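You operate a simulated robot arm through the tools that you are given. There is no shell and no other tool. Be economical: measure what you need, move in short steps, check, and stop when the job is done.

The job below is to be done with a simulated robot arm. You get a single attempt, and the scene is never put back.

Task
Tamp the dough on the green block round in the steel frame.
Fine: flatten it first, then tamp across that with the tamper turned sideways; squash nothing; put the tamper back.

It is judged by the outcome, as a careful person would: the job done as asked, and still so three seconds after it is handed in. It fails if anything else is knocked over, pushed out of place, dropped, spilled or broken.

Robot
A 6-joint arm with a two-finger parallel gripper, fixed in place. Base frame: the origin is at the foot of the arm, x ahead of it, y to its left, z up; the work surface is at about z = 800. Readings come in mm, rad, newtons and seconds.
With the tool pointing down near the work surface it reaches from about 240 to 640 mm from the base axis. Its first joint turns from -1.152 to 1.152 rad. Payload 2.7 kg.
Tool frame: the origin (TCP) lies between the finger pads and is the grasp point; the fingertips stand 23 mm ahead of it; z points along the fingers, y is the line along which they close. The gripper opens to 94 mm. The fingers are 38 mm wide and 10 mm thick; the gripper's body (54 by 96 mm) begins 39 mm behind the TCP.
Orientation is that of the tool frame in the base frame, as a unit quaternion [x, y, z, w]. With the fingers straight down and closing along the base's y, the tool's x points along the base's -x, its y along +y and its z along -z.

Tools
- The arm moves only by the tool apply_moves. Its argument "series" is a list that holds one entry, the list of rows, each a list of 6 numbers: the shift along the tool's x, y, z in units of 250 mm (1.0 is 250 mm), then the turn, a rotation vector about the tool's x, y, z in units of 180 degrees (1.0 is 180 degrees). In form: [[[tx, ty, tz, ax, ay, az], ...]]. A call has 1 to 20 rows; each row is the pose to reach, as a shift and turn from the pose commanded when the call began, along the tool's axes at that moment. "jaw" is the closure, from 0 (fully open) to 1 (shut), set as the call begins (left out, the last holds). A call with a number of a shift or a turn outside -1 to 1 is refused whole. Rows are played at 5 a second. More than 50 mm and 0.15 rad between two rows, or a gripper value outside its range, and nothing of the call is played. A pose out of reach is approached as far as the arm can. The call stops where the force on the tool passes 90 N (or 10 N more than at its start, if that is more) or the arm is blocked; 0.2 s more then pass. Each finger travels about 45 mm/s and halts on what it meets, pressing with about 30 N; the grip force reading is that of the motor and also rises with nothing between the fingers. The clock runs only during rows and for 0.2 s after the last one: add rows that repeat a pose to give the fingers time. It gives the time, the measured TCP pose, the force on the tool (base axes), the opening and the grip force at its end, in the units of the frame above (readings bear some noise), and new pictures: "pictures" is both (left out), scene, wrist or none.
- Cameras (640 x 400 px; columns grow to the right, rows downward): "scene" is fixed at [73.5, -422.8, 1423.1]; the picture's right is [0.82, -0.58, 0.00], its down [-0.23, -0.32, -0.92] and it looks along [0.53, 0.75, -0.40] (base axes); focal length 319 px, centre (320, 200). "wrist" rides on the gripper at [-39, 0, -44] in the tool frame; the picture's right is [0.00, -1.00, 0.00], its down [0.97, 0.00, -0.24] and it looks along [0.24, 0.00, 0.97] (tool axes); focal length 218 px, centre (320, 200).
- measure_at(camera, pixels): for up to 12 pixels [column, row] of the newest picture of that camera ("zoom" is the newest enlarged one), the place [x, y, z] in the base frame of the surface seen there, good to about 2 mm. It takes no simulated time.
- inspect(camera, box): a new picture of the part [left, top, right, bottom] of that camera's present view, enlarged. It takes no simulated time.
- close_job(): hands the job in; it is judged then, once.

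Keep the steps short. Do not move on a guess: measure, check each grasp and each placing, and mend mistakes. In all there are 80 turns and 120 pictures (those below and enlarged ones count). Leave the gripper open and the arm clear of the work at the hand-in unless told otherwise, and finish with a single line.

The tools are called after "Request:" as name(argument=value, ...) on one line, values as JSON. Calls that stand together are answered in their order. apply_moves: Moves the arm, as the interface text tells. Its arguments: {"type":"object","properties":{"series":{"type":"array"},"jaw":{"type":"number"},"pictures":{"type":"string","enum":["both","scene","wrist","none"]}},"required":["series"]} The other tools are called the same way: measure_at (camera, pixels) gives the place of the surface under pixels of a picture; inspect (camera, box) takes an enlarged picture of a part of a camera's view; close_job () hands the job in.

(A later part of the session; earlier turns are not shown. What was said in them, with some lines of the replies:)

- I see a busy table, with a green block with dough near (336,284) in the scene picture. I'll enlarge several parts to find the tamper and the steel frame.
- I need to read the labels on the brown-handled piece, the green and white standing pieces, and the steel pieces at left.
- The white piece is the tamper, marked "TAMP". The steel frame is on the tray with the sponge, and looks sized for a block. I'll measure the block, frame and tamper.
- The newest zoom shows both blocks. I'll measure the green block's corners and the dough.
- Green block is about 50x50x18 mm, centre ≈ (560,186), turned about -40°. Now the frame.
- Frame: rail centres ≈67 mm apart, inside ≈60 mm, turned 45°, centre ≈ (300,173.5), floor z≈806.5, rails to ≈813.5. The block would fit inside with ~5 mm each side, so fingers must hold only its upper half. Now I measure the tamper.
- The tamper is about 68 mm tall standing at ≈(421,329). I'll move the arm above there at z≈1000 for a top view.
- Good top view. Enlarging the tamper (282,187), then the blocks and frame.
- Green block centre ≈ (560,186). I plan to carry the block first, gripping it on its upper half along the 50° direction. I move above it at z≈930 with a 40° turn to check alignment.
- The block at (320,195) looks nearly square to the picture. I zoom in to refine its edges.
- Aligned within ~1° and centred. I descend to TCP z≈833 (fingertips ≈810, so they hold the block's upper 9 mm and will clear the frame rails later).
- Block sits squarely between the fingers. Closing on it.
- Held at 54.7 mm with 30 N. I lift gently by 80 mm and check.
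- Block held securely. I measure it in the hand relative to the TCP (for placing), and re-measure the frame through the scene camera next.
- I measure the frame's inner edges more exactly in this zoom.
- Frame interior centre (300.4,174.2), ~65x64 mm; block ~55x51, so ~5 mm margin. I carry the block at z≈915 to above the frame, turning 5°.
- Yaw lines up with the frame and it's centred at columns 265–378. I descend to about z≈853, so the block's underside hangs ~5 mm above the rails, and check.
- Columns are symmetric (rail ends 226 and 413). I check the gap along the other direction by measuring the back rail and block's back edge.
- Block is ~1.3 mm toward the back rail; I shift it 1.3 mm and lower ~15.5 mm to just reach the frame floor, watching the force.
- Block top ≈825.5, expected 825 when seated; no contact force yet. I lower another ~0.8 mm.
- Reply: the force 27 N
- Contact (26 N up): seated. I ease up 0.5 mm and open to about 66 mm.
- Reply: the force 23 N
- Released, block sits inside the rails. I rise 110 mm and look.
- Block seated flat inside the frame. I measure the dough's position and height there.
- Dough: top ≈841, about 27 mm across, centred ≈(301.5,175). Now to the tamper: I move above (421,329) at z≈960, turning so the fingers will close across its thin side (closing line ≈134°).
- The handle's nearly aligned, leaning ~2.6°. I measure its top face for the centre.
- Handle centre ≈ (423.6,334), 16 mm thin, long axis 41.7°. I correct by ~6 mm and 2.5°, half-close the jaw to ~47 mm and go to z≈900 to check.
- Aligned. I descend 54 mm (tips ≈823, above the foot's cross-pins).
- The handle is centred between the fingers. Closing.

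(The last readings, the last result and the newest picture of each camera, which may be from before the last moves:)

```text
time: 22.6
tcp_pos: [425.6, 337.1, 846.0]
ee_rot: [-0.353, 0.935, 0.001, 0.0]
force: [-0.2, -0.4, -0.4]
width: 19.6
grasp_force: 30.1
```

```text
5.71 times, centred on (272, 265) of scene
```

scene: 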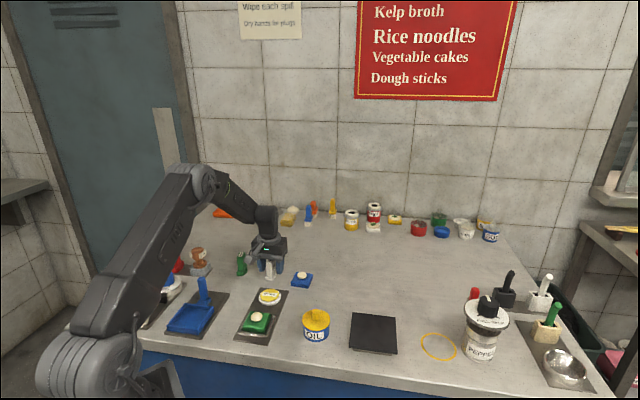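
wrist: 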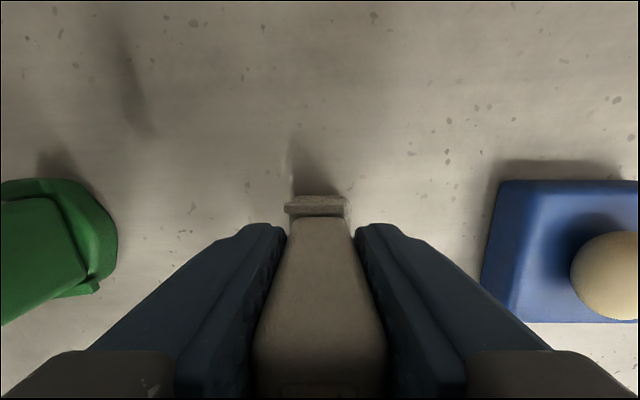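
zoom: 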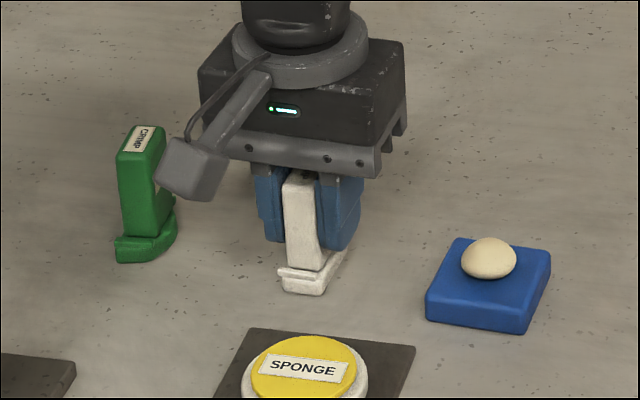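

Held at 19.6 mm, 30 N. I lift 90 mm and check.

Request:
apply_moves(series=[[[0, 0, -0.02, 0, 0, 0], [0, 0, -0.08, 0, 0, 0], [0, 0, -0.18, 0, 0, 0], [0, 0, -0.28, 0, 0, 0], [0, 0, -0.36, 0, 0, 0], [0, 0, -0.36, 0, 0, 0]]], pictures="both")

Request:
inspect(camera="scene", box=[235, 200, 310, 270])

```text
time: 24.0
tcp_pos: [423.0, 335.2, 934.5]
ee_rot: [-0.354, 0.935, 0.0, -0.001]
force: [-0.3, -0.9, -0.8]
width: 19.4
grasp_force: 30.1
```

scene: 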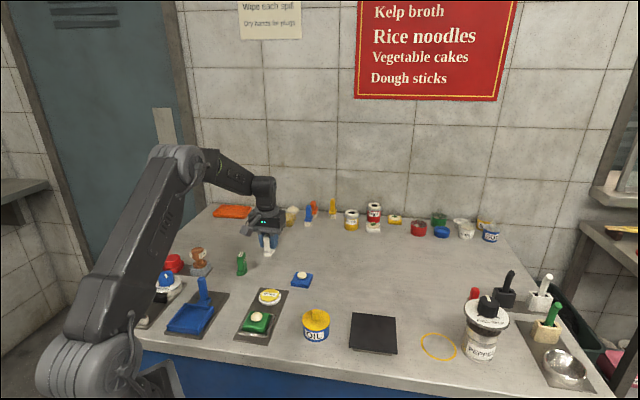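
wrist: 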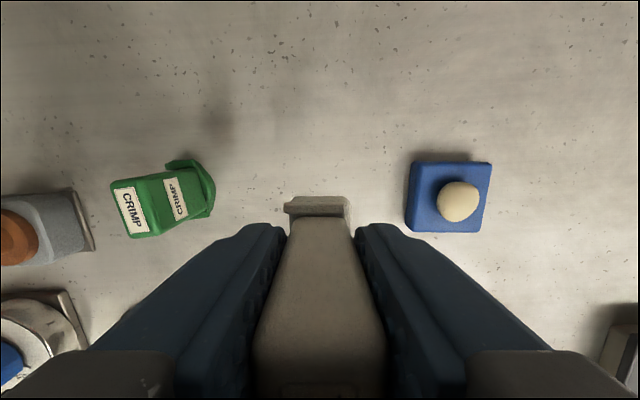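

```text
5.71 times, centred on (272, 235) of scene
```

zoom: 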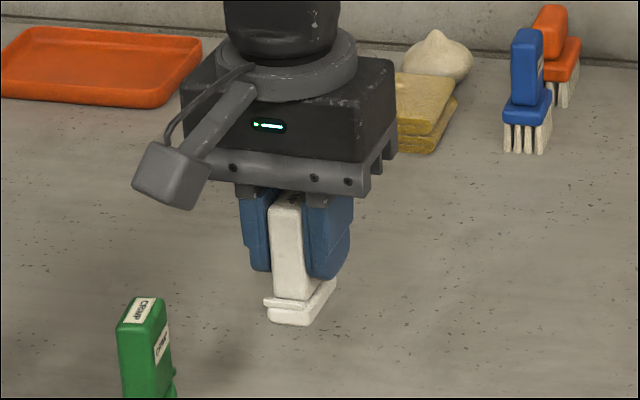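

The tamper hangs straight. I measure its foot relative to the TCP (423.7,335.5).

Request:
measure_at(camera="zoom", pixels=[[270, 318], [290, 322], [310, 320], [333, 290], [266, 300], [305, 308], [320, 305]])

Request:
measure_at(camera="wrist", pixels=[[288, 208], [318, 202], [348, 202], [318, 212], [318, 198], [346, 215]])

```text
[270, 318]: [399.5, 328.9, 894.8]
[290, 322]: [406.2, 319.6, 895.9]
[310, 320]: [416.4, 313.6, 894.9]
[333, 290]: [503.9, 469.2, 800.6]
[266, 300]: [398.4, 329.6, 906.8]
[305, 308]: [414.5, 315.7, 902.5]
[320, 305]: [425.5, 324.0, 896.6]
```

```text
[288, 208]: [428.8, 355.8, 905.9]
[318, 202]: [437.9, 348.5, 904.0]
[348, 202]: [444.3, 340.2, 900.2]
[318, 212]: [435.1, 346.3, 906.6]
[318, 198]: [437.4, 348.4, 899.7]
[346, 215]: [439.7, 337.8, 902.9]
```

Foot is ~41x22 mm, centred ~1.5 mm from the TCP. I carry it above the dough, turning -3.4° so it is square with the block.

Request:
apply_moves(series=[[[0.08, -0.016, 0, 0, 0, -0.003], [0.2, -0.04, 0, 0, 0, -0.006], [0.34, -0.068, 0, 0, 0, -0.01], [0.48, -0.096, 0, 0, 0, -0.013], [0.62, -0.124, 0, 0, 0, -0.016], [0.72, -0.144, 0, 0, 0, -0.019], [0.787, -0.157, 0, 0, 0, -0.019], [0.787, -0.157, 0, 0, 0, -0.019]]], pictures="both")

Request:
inspect(camera="scene", box=[215, 250, 305, 345])

```text
time: 25.8
tcp_pos: [300.5, 176.5, 935.2]
ee_rot: [-0.381, 0.925, 0.001, 0.0]
force: [0.5, 0.2, -0.5]
width: 19.6
grasp_force: 29.8
```

scene: 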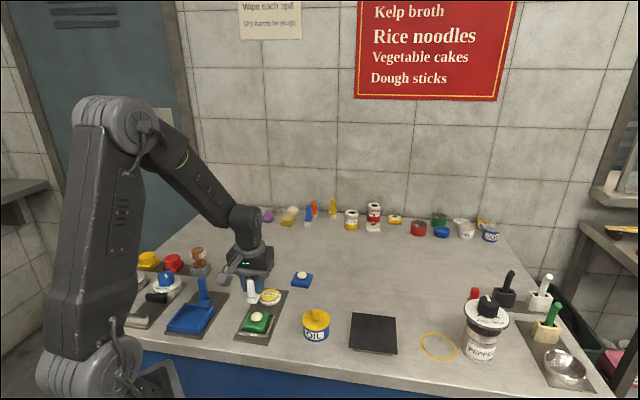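
wrist: 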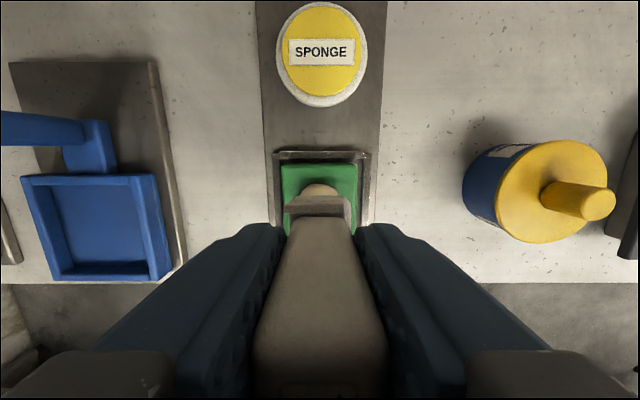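

```text
4.21 times, centred on (260, 298) of scene
```

zoom: 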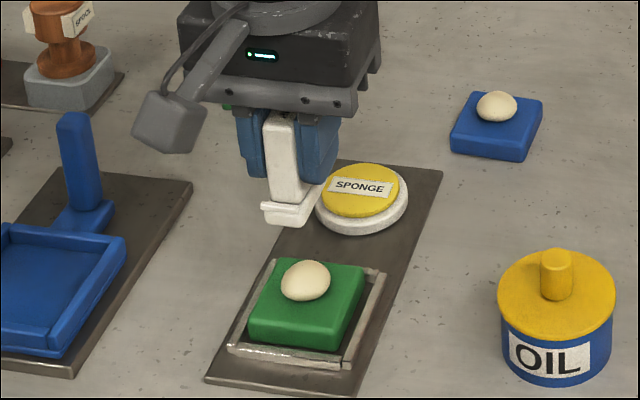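

Lined up (dough at column ~320, foot ~318). I lower 42 mm so the foot hangs a few mm above the dough, and check.

Request:
apply_moves(series=[[[0, 0, 0.06, 0, 0, 0], [0, 0, 0.12, 0, 0, 0], [0, 0, 0.168, 0, 0, 0], [0, 0, 0.168, 0, 0, 0]]], pictures="both")

Request:
inspect(camera="scene", box=[230, 280, 290, 345])

Request:
measure_at(camera="wrist", pixels=[[300, 203], [318, 203], [346, 205], [318, 190], [318, 185], [300, 190], [340, 190]])

```text
time: 26.8
tcp_pos: [301.2, 175.5, 892.1]
ee_rot: [-0.382, 0.924, 0.001, -0.002]
force: [-0.4, 0.2, -0.6]
width: 19.5
grasp_force: 30.1
```

scene: 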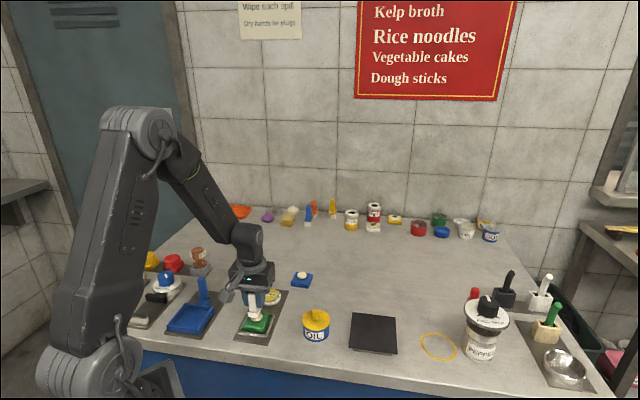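
wrist: 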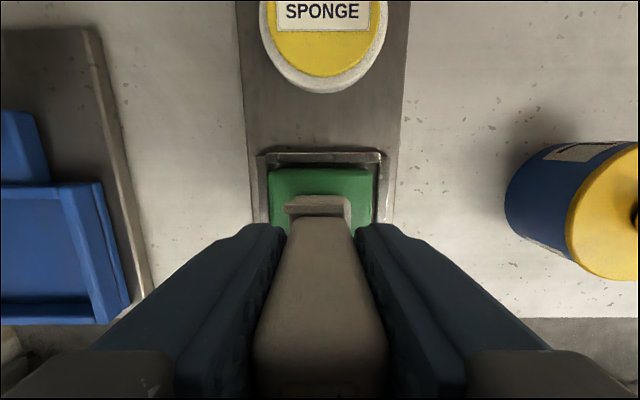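

```text
6.15 times, centred on (260, 312) of scene
```

zoom: 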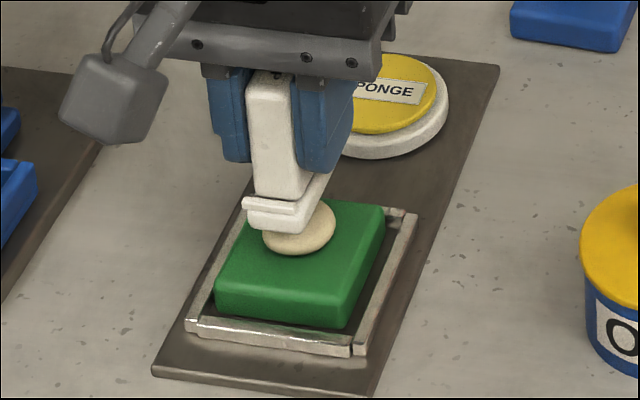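

```text
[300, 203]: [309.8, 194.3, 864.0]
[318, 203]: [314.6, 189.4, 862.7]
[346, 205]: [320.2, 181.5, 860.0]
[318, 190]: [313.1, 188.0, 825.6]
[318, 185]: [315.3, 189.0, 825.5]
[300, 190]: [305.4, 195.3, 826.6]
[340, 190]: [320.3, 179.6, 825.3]
```

Foot at ≈847, dough top 841, nicely centred. First press: lower in small steps to foot ≈837, reading the force.

Request:
apply_moves(series=[[[0, 0, 0.012, 0, 0, 0], [0, 0, 0.024, 0, 0, 0], [0, 0, 0.032, 0, 0, 0], [0, 0, 0.04, 0, 0, 0], [0, 0, 0.04, 0, 0, 0]]], pictures="none")

Request:
inspect(camera="scene", box=[235, 290, 285, 340])

```text
time: 28.0
tcp_pos: [303.6, 176.5, 881.8]
ee_rot: [-0.381, 0.924, 0.001, 0.0]
force: [-0.9, 0.2, -0.8]
width: 19.6
grasp_force: 29.8
```

```text
8.00 times, centred on (260, 315) of scene
```

zoom: 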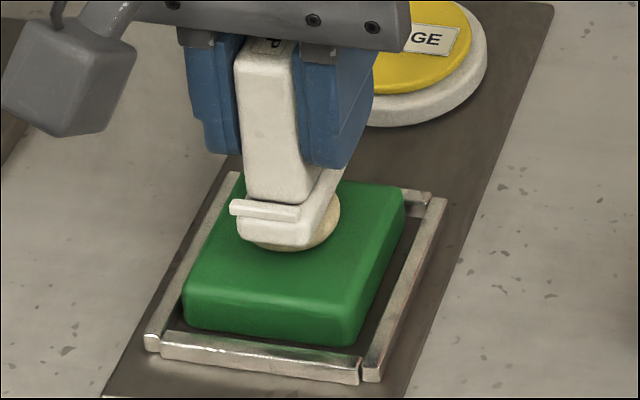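

No force felt yet, though the foot seems to meet the dough's top. I press another 2.5 mm, then rise to see what has changed.

Request:
apply_moves(series=[[[0, 0, 0.005, 0, 0, 0], [0, 0, 0.01, 0, 0, 0], [0, 0, 0.01, 0, 0, 0]]], pictures="none")

Request:
apply_moves(series=[[[0, 0, -0.03, 0, 0, 0], [0, 0, -0.08, 0, 0, 0], [0, 0, -0.16, 0, 0, 0], [0, 0, -0.2, 0, 0, 0], [0, 0, -0.2, 0, 0, 0]]], pictures="none")

Request:
inspect(camera="scene", box=[235, 290, 285, 340])

Request:
measure_at(camera="zoom", pixels=[[300, 200], [290, 210], [310, 210], [300, 220], [300, 230]])

```text
time: 28.8
tcp_pos: [303.5, 174.3, 880.4]
ee_rot: [-0.381, 0.925, 0.001, -0.001]
force: [-0.4, 0.0, -1.5]
width: 19.5
grasp_force: 30.1
```

```text
time: 30.0
tcp_pos: [302.2, 174.4, 929.2]
ee_rot: [-0.38, 0.925, 0.001, -0.001]
force: [-0.6, -0.4, -1.5]
width: 19.7
grasp_force: 30.3
```

```text
8.00 times, centred on (260, 315) of scene
```

zoom: 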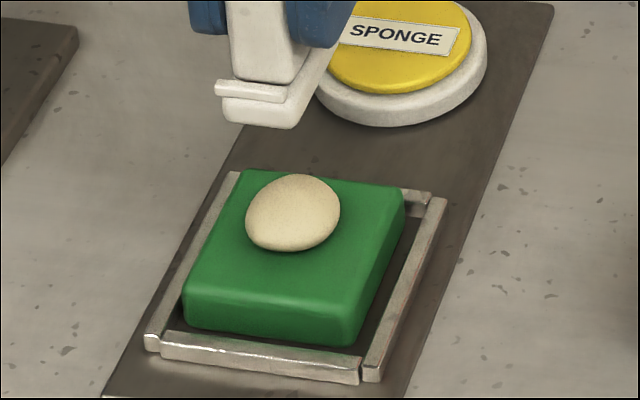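

```text
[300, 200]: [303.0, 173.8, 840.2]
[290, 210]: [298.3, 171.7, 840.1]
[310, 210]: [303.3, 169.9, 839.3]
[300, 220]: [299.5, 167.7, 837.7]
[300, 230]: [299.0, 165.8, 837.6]
```

The dough looks unchanged. I check the real height of the foot's underside at this TCP height.

Request:
measure_at(camera="zoom", pixels=[[230, 120], [260, 122], [290, 126], [240, 108], [280, 112], [245, 90], [310, 110], [270, 70], [290, 190], [280, 185], [300, 178]])

Request:
inspect(camera="scene", box=[250, 275, 285, 310])

```text
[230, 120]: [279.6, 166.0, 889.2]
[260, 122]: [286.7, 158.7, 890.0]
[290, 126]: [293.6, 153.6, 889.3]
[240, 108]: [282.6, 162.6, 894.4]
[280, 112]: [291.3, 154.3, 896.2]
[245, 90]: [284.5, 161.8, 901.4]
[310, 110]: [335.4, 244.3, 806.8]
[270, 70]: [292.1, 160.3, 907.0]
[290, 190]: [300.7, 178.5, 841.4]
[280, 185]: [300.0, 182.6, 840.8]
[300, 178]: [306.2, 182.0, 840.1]
```

```text
11.43 times, centred on (268, 292) of scene
```

zoom: 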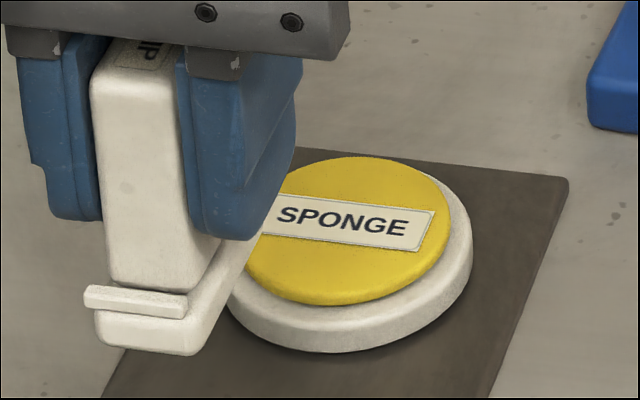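

The visible foot edges read ~889 with TCP at 929, so the real foot is perhaps 40–45 mm below the TCP; I likely only brushed the dough. I go down again to TCP ≈876 and read force.

Request:
apply_moves(series=[[[0, 0, 0.08, 0, 0, 0], [0, 0, 0.16, 0, 0, 0], [0, 0, 0.19, 0, 0, 0], [0, 0, 0.202, 0, 0, 0], [0, 0, 0.208, 0, 0, 0], [0, 0, 0.214, 0, 0, 0], [0, 0, 0.214, 0, 0, 0]]], pictures="none")

Request:
inspect(camera="scene", box=[240, 295, 280, 335])

```text
time: 31.6
tcp_pos: [302.4, 176.0, 877.7]
ee_rot: [-0.381, 0.925, 0.001, 0.0]
force: [0.1, -0.8, -0.1]
width: 19.5
grasp_force: 30.3
```

```text
10.00 times, centred on (260, 315) of scene
```

zoom: 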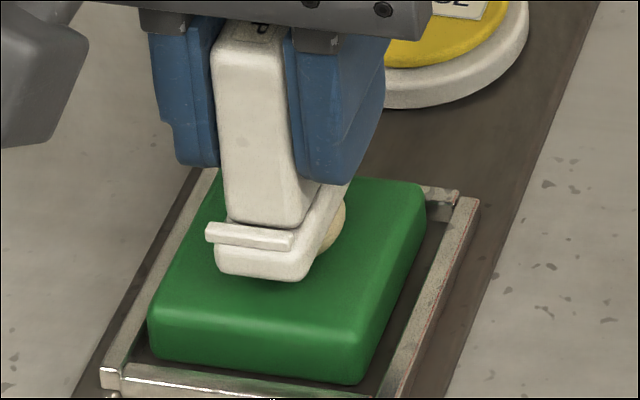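

The foot clearly sits down into the dough height now, still without force. I lift and look at the dough.

Request:
apply_moves(series=[[[0, 0, -0.03, 0, 0, 0], [0, 0, -0.08, 0, 0, 0], [0, 0, -0.16, 0, 0, 0], [0, 0, -0.2, 0, 0, 0]]], pictures="none")

Request:
inspect(camera="scene", box=[240, 295, 280, 335])

Request:
measure_at(camera="zoom", pixels=[[310, 185], [310, 195], [310, 205], [290, 200], [330, 200], [310, 225], [310, 240], [260, 200], [350, 200]])

```text
time: 32.6
tcp_pos: [301.4, 173.6, 926.2]
ee_rot: [-0.381, 0.924, 0.001, -0.001]
force: [-0.4, 0.1, -0.6]
width: 19.7
grasp_force: 29.5
```

```text
10.00 times, centred on (260, 315) of scene
```

zoom: 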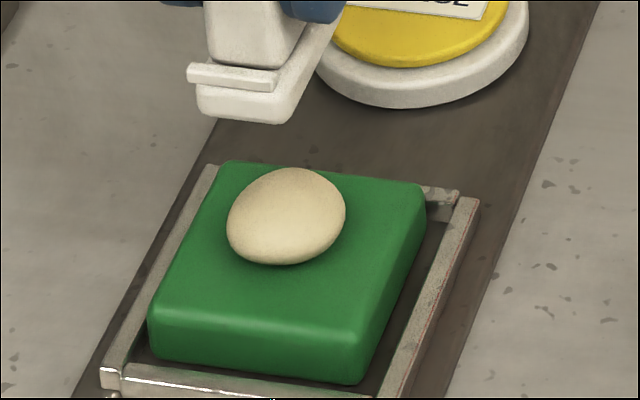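

```text
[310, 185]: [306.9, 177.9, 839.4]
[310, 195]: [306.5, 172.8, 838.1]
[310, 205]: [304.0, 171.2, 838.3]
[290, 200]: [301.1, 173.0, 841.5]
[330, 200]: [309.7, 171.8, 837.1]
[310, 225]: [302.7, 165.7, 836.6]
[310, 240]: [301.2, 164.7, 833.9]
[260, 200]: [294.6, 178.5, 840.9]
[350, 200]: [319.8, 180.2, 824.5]
```

Dough still 841 high: no lasting change. I go deeper gradually: first to TCP ≈873.5.

Request:
apply_moves(series=[[[0, 0, 0.08, 0, 0, 0], [0, 0, 0.16, 0, 0, 0], [0, 0, 0.19, 0, 0, 0], [0, 0, 0.2, 0, 0, 0], [0, 0, 0.206, 0, 0, 0], [0, 0, 0.212, 0, 0, 0], [0, 0, 0.212, 0, 0, 0], [0, 0, 0.212, 0, 0, 0]]], pictures="none")

Request:
inspect(camera="scene", box=[240, 295, 280, 335])

Request:
measure_at(camera="zoom", pixels=[[225, 270], [255, 275], [290, 280], [305, 272], [330, 235], [250, 260], [340, 220]])

```text
time: 34.4
tcp_pos: [301.9, 175.6, 873.3]
ee_rot: [-0.381, 0.925, 0.0, 0.001]
force: [-0.6, 0.5, 0.4]
width: 19.4
grasp_force: 29.6
```

```text
10.00 times, centred on (260, 315) of scene
```

zoom: 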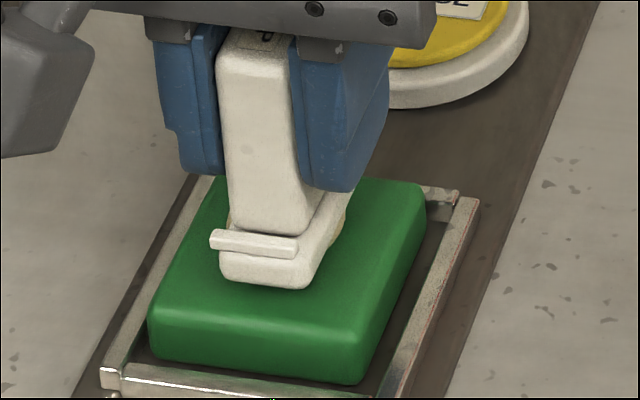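

```text
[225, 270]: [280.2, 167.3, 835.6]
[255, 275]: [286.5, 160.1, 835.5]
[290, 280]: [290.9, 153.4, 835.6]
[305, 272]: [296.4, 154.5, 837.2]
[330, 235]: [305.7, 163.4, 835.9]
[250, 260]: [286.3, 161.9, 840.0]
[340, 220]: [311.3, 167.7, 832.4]
```

Foot edge ≈835, dough bulges but no resistance yet. I go on slowly, 1 mm at a time, to TCP ≈871.

Request:
apply_moves(series=[[[0, 0, 0.003, 0, 0, 0], [0, 0, 0.006, 0, 0, 0], [0, 0, 0.009, 0, 0, 0], [0, 0, 0.009, 0, 0, 0]]], pictures="none")

Request:
inspect(camera="scene", box=[240, 295, 280, 335])

```text
time: 35.4
tcp_pos: [302.8, 173.4, 873.8]
ee_rot: [-0.382, 0.924, 0.0, 0.001]
force: [-3.5, -0.5, 29.7]
width: 19.6
grasp_force: 29.6
```

```text
10.00 times, centred on (260, 315) of scene
```

zoom: 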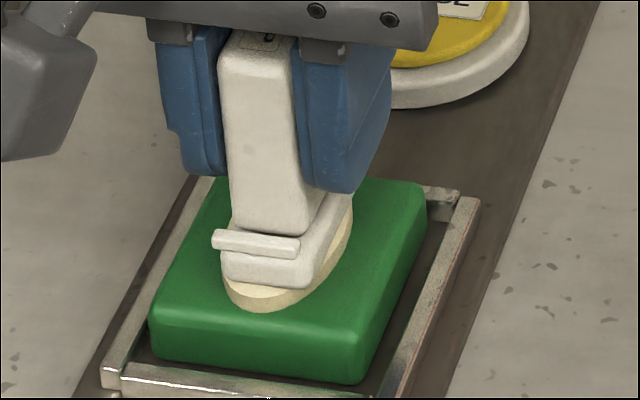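

There: at ~30 N the dough flattened into an oblong along the foot. I lift 50 mm and look.

Request:
apply_moves(series=[[[0, 0, -0.02, 0, 0, 0], [0, 0, -0.06, 0, 0, 0], [0, 0, -0.14, 0, 0, 0], [0, 0, -0.2, 0, 0, 0], [0, 0, -0.2, 0, 0, 0]]], pictures="wrist")

Request:
inspect(camera="scene", box=[235, 280, 290, 335])

Request:
measure_at(camera="zoom", pixels=[[265, 300], [230, 310], [310, 260], [265, 270], [250, 325], [320, 250], [290, 300], [240, 280], [200, 340]])

```text
time: 36.6
tcp_pos: [302.3, 176.5, 923.3]
ee_rot: [-0.382, 0.924, 0.001, 0.001]
force: [-0.5, -1.1, -0.7]
width: 19.5
grasp_force: 30.0
```

wrist: 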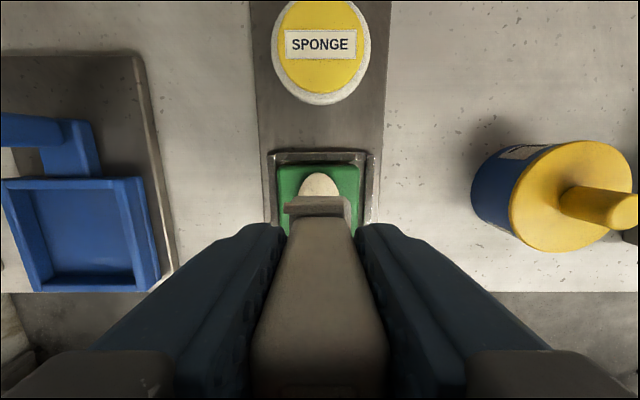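

```text
7.27 times, centred on (262, 308) of scene
```

zoom: 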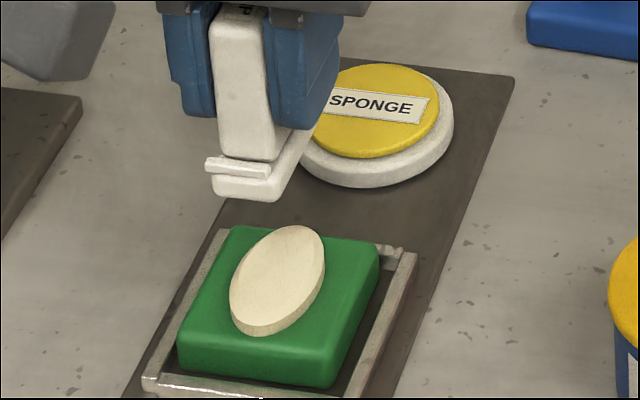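

```text
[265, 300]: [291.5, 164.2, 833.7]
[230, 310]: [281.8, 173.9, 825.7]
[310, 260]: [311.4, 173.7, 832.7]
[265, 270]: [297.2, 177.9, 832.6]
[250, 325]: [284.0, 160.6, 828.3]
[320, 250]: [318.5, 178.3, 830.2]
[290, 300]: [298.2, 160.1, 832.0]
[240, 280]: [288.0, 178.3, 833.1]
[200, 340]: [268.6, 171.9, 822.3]
```

The dough is now a flat oval, ~8 mm thick (top 833). I turn the tamper 90° above it, re-centring by ~2 mm.

Request:
apply_moves(series=[[[0, 0, -0.02, 0, 0, 0.04], [0, 0, -0.03, 0, 0, 0.082], [0, 0, -0.03, 0, 0, 0.124], [0, 0, -0.03, 0, 0, 0.166], [0, 0, -0.03, 0, 0, 0.208], [0, 0, -0.03, 0, 0, 0.25], [0.004, -0.002, -0.03, 0, 0, 0.292], [0.008, -0.004, -0.03, 0, 0, 0.334], [0.008, -0.004, -0.03, 0, 0, 0.376], [0.008, -0.004, -0.03, 0, 0, 0.418], [0.008, -0.004, -0.03, 0, 0, 0.46], [0.008, -0.004, 0, 0, 0, 0.5], [0.008, -0.004, 0, 0, 0, 0.5], [0.008, -0.004, 0, 0, 0, 0.5]]], pictures="wrist")

Request:
inspect(camera="scene", box=[235, 280, 290, 335])

Request:
measure_at(camera="wrist", pixels=[[290, 207], [318, 202], [347, 203], [320, 192], [345, 185], [280, 190]])

```text
time: 39.6
tcp_pos: [302.1, 172.2, 923.0]
ee_rot: [0.385, 0.923, 0.001, 0.0]
force: [0.3, -0.1, -1.7]
width: 19.5
grasp_force: 30.5
```

wrist: 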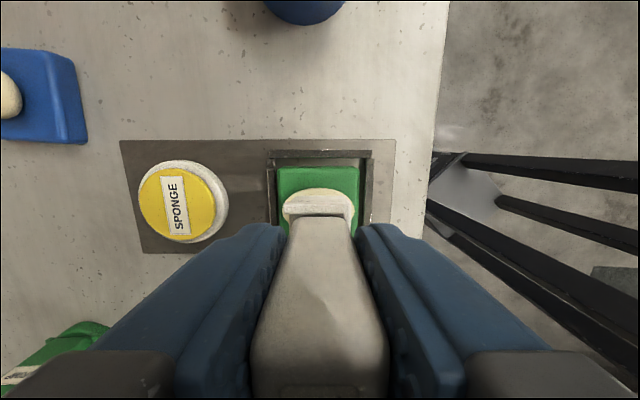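

```text
7.27 times, centred on (262, 308) of scene
```

zoom: 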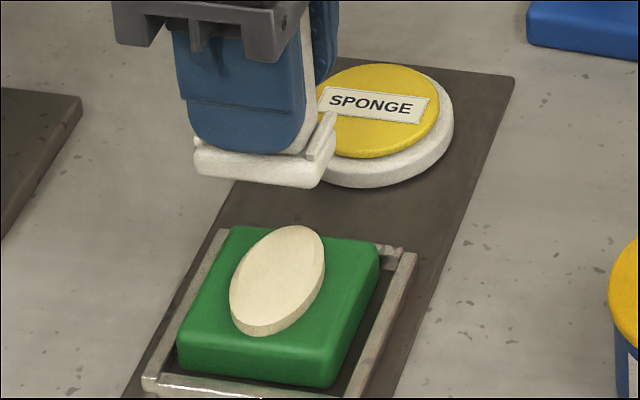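

```text
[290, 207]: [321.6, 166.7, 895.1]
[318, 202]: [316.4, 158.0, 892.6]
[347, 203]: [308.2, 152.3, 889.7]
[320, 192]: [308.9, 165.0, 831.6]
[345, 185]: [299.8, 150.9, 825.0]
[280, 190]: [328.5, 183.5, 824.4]
```

Foot centred over the dough (u 335.5, v 90). I press back down to the same depth as the first tamp (50 mm), slowly at the end.

Request:
apply_moves(series=[[[0, 0, 0.08, 0, 0, 0], [0, 0, 0.15, 0, 0, 0], [0, 0, 0.18, 0, 0, 0], [0, 0, 0.19, 0, 0, 0], [0, 0, 0.194, 0, 0, 0], [0, 0, 0.197, 0, 0, 0], [0, 0, 0.2, 0, 0, 0], [0, 0, 0.2, 0, 0, 0]]], pictures="none")

Request:
inspect(camera="scene", box=[235, 290, 285, 340])

```text
time: 41.4
tcp_pos: [302.7, 173.6, 873.2]
ee_rot: [0.384, 0.923, 0.002, 0.001]
force: [-4.8, 3.4, 28.6]
width: 19.5
grasp_force: 29.9
```

```text
8.00 times, centred on (260, 315) of scene
```

zoom: 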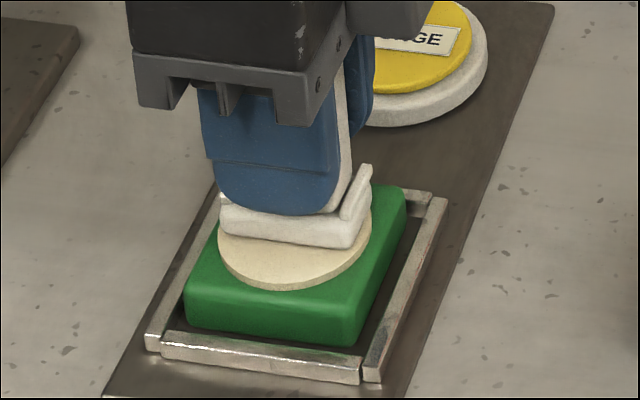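

The dough has become round at ~29 N. I lift straight up and verify.

Request:
apply_moves(series=[[[0, 0, -0.02, 0, 0, 0], [0, 0, -0.06, 0, 0, 0], [0, 0, -0.14, 0, 0, 0], [0, 0, -0.22, 0, 0, 0], [0, 0, -0.248, 0, 0, 0], [0, 0, -0.248, 0, 0, 0]]], pictures="none")

Request:
inspect(camera="scene", box=[235, 280, 290, 335])

Request:
measure_at(camera="zoom", pixels=[[275, 280], [220, 290], [335, 270], [275, 245], [275, 320], [275, 300]])

```text
time: 42.8
tcp_pos: [303.5, 172.3, 935.1]
ee_rot: [0.385, 0.923, 0.0, 0.0]
force: [0.0, -0.4, -1.0]
width: 19.3
grasp_force: 29.8
```

```text
7.27 times, centred on (262, 308) of scene
```

zoom: 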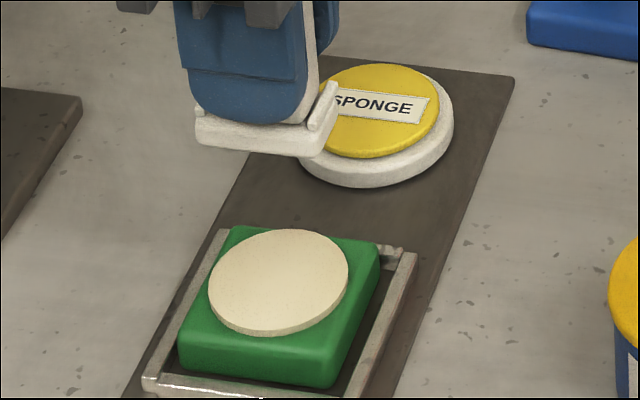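

```text
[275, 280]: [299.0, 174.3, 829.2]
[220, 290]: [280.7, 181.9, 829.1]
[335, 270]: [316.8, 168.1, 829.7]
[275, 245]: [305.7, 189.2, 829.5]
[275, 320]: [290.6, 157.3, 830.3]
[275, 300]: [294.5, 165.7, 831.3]
```

The dough is now a round disc ~4–5 mm thick, centred on the block in the frame. Now I return the tamper: travel back above its home spot and undo the turn (-86.6°).

Request:
apply_moves(series=[[[0.0095, 0.067, 0, 0, 0, -0.04], [0.019, 0.134, 0, 0, 0, -0.08], [0.0284, 0.2007, 0, 0, 0, -0.12], [0.0379, 0.2676, 0, 0, 0, -0.16], [0.0473, 0.3345, 0, 0, 0, -0.2], [0.0568, 0.4014, 0, 0, 0, -0.24], [0.0663, 0.4682, 0, 0, 0, -0.281], [0.0757, 0.5351, 0, 0, 0, -0.321], [0.0852, 0.602, 0, 0, 0, -0.361], [0.0947, 0.6689, 0, 0, 0, -0.401], [0.1041, 0.7358, 0, 0, 0, -0.441], [0.1136, 0.8027, 0, 0, 0, -0.481], [0.1136, 0.8027, 0, 0, 0, -0.481], [0.1136, 0.8027, 0, 0, 0, -0.481]]], pictures="both")

Request:
inspect(camera="scene", box=[235, 200, 310, 270])

```text
time: 45.8
tcp_pos: [422.7, 334.6, 933.8]
ee_rot: [-0.355, 0.935, 0.001, -0.001]
force: [-0.7, -0.3, -0.5]
width: 19.2
grasp_force: 29.8
```

scene: 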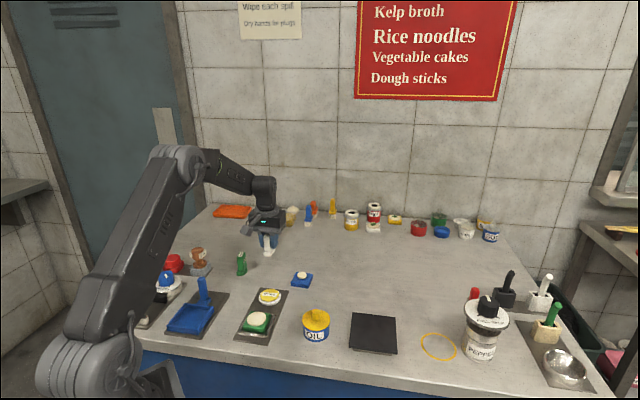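
wrist: 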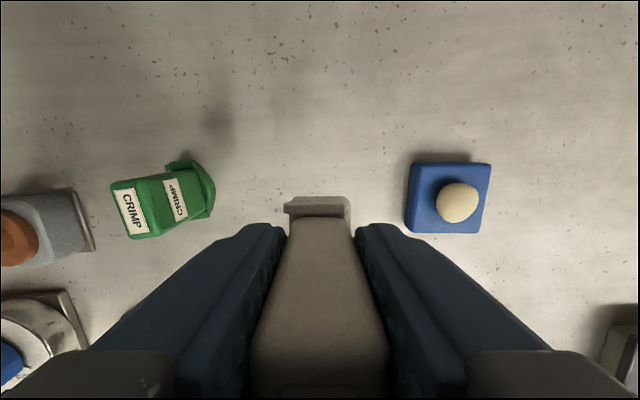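

```text
5.71 times, centred on (272, 235) of scene
```

zoom: 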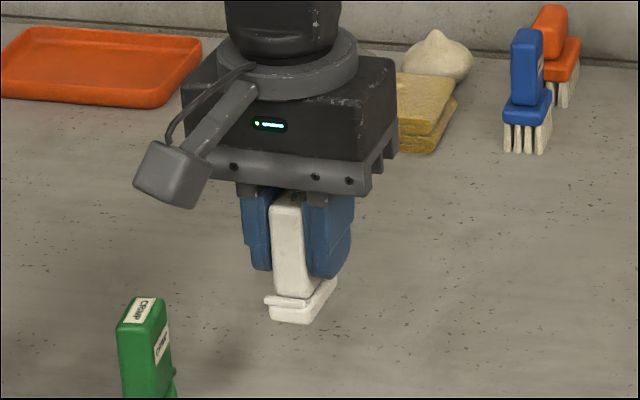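

The view matches the lift-off view almost exactly. I lower 87 mm, slowing at the end, to just above the table.

Request:
apply_moves(series=[[[0, 0, 0.1, 0, 0, 0], [0, 0, 0.2, 0, 0, 0], [0, 0, 0.28, 0, 0, 0], [0, 0, 0.32, 0, 0, 0], [0, 0, 0.336, 0, 0, 0], [0, 0, 0.346, 0, 0, 0], [0, 0, 0.35, 0, 0, 0], [0, 0, 0.35, 0, 0, 0]]], pictures="none")

```text
time: 47.6
tcp_pos: [425.2, 334.6, 848.2]
ee_rot: [-0.353, 0.935, 0.001, 0.001]
force: [0.1, -0.2, -0.9]
width: 19.3
grasp_force: 29.8
```

No contact yet. I lower another 1.5 mm, gently.

Request:
apply_moves(series=[[[0, 0, 0.002, 0, 0, 0], [0, 0, 0.004, 0, 0, 0], [0, 0, 0.006, 0, 0, 0], [0, 0, 0.006, 0, 0, 0]]], pictures="none")

Request:
inspect(camera="scene", box=[245, 245, 290, 290])

```text
time: 48.6
tcp_pos: [424.4, 334.7, 845.6]
ee_rot: [-0.353, 0.936, 0.001, 0.0]
force: [-0.5, 0.9, -0.2]
width: 19.5
grasp_force: 30.2
```

```text
8.89 times, centred on (268, 268) of scene
```

zoom: 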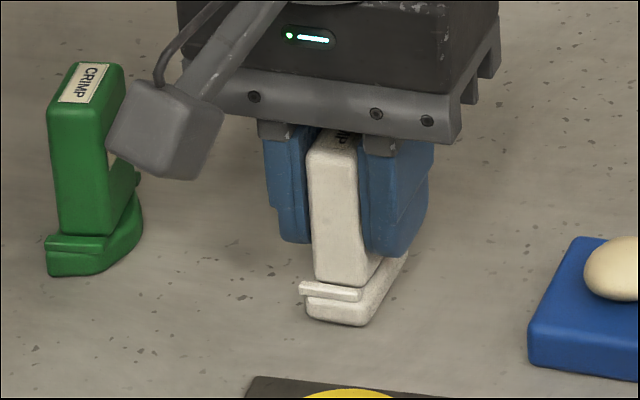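

Still no contact force; another 1 mm.

Request:
apply_moves(series=[[[0, 0, 0.002, 0, 0, 0], [0, 0, 0.004, 0, 0, 0], [0, 0, 0.004, 0, 0, 0]]], pictures="none")

```text
time: 49.4
tcp_pos: [425.3, 334.4, 843.8]
ee_rot: [-0.353, 0.935, 0.001, 0.0]
force: [-0.2, -1.1, -0.5]
width: 19.3
grasp_force: 30.1
```

Request:
apply_moves(series=[[[0, 0, 0.002, 0, 0, 0], [0, 0, 0.004, 0, 0, 0], [0, 0, 0.004, 0, 0, 0]]], pictures="none")

```text
time: 50.2
tcp_pos: [424.7, 334.7, 842.7]
ee_rot: [-0.354, 0.935, 0.001, 0.0]
force: [-1.7, -0.6, 5.8]
width: 19.7
grasp_force: 29.9
```

Light contact (5.8 N): the tamper stands on the table. I open to ~47 mm.

Request:
apply_moves(series=[[[0, 0, 0, 0, 0, 0], [0, 0, 0, 0, 0, 0], [0, 0, 0, 0, 0, 0], [0, 0, 0, 0, 0, 0]]], jaw=0.5, pictures="wrist")

```text
time: 51.2
tcp_pos: [423.6, 334.0, 843.3]
ee_rot: [-0.353, 0.936, 0.001, 0.001]
force: [0.9, -0.1, 1.5]
width: 46.9
grasp_force: 0.2
```

wrist: 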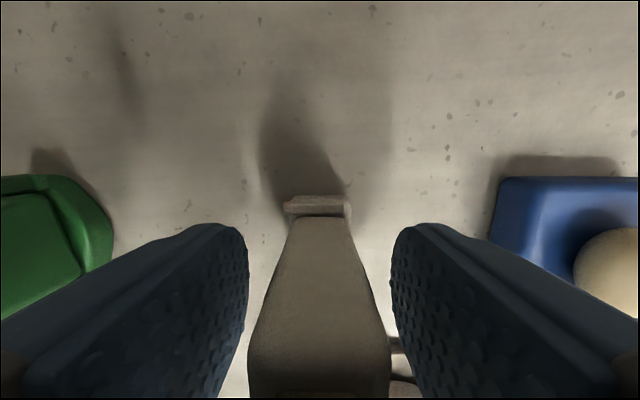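

Fingers free on both sides and the tamper stands upright. I rise straight up 180 mm.

Request:
apply_moves(series=[[[0, 0, -0.06, 0, 0, 0], [0, 0, -0.16, 0, 0, 0], [0, 0, -0.28, 0, 0, 0], [0, 0, -0.42, 0, 0, 0], [0, 0, -0.56, 0, 0, 0], [0, 0, -0.72, 0, 0, 0], [0, 0, -0.72, 0, 0, 0]]], pictures="both")

Request:
inspect(camera="scene", box=[220, 240, 310, 345])

Request:
inspect(camera="scene", box=[255, 250, 285, 285])

Request:
measure_at(camera="zoom", pixels=[[277, 148], [332, 155], [288, 295], [340, 305], [275, 345], [345, 358], [400, 265], [325, 115]])

```text
time: 52.8
tcp_pos: [424.7, 334.8, 1024.7]
ee_rot: [-0.353, 0.936, 0.001, 0.0]
force: [-0.2, -0.6, -0.1]
width: 47.3
grasp_force: 0.1
```

scene: 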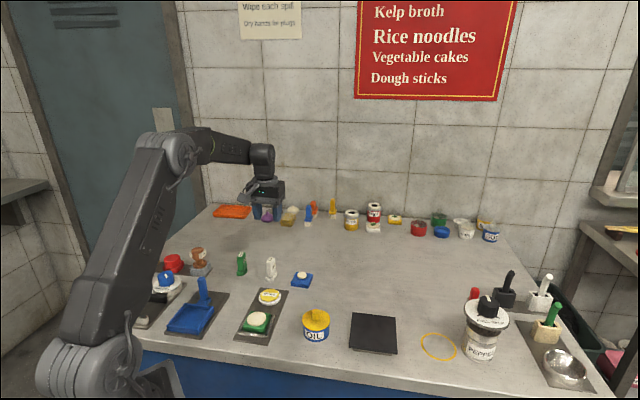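
wrist: 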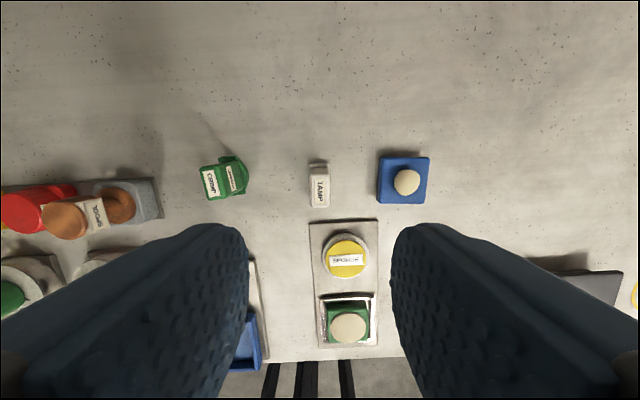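

```text
3.81 times, centred on (265, 292) of scene
```

zoom: 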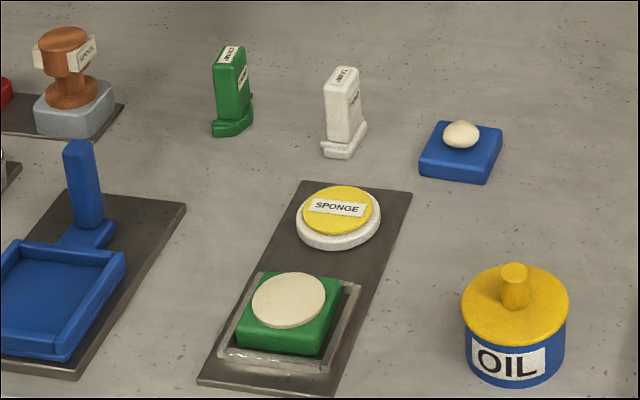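

```text
11.43 times, centred on (270, 268) of scene
```

zoom: 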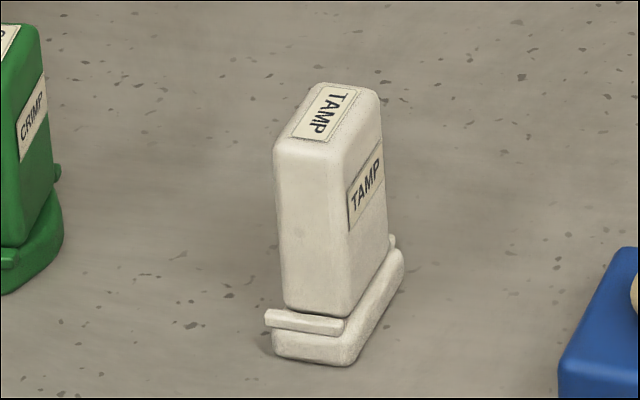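

```text
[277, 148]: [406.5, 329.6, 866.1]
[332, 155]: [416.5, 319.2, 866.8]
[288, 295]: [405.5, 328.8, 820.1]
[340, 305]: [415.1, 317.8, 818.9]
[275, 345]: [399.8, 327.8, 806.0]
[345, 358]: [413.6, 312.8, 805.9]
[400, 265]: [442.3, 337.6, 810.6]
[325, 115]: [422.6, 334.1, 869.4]
```

The tamper stands within 1–2 mm of its original spot, the dough is round in the frame, and everything else is as before. I open the gripper fully and rise a little.

Request:
apply_moves(series=[[[0, 0, -0.1, 0, 0, 0], [0, 0, -0.2, 0, 0, 0], [0, 0, -0.2, 0, 0, 0], [0, 0, -0.2, 0, 0, 0]]], jaw=0, pictures="scene")

```text
time: 53.8
tcp_pos: [424.6, 335.9, 1075.0]
ee_rot: [-0.353, 0.936, 0.002, 0.0]
force: [0.2, 0.2, -0.7]
width: 93.9
grasp_force: 0.0
```

scene: 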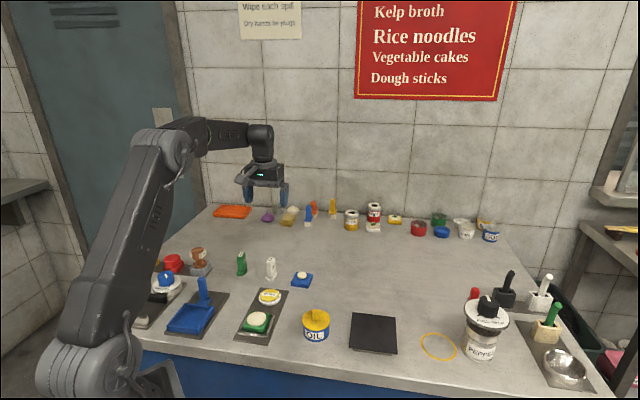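

The gripper is open (93.9 mm) and clear of the work, so I'm handing it in.

Request:
close_job()

```text
The job is handed in.
```

The dough on the green block is tamped to a round disc in the steel frame (flattened first, then tamped across at 90°), the tamper stands within about 2 mm of where it was, and I saw nothing else disturbed.
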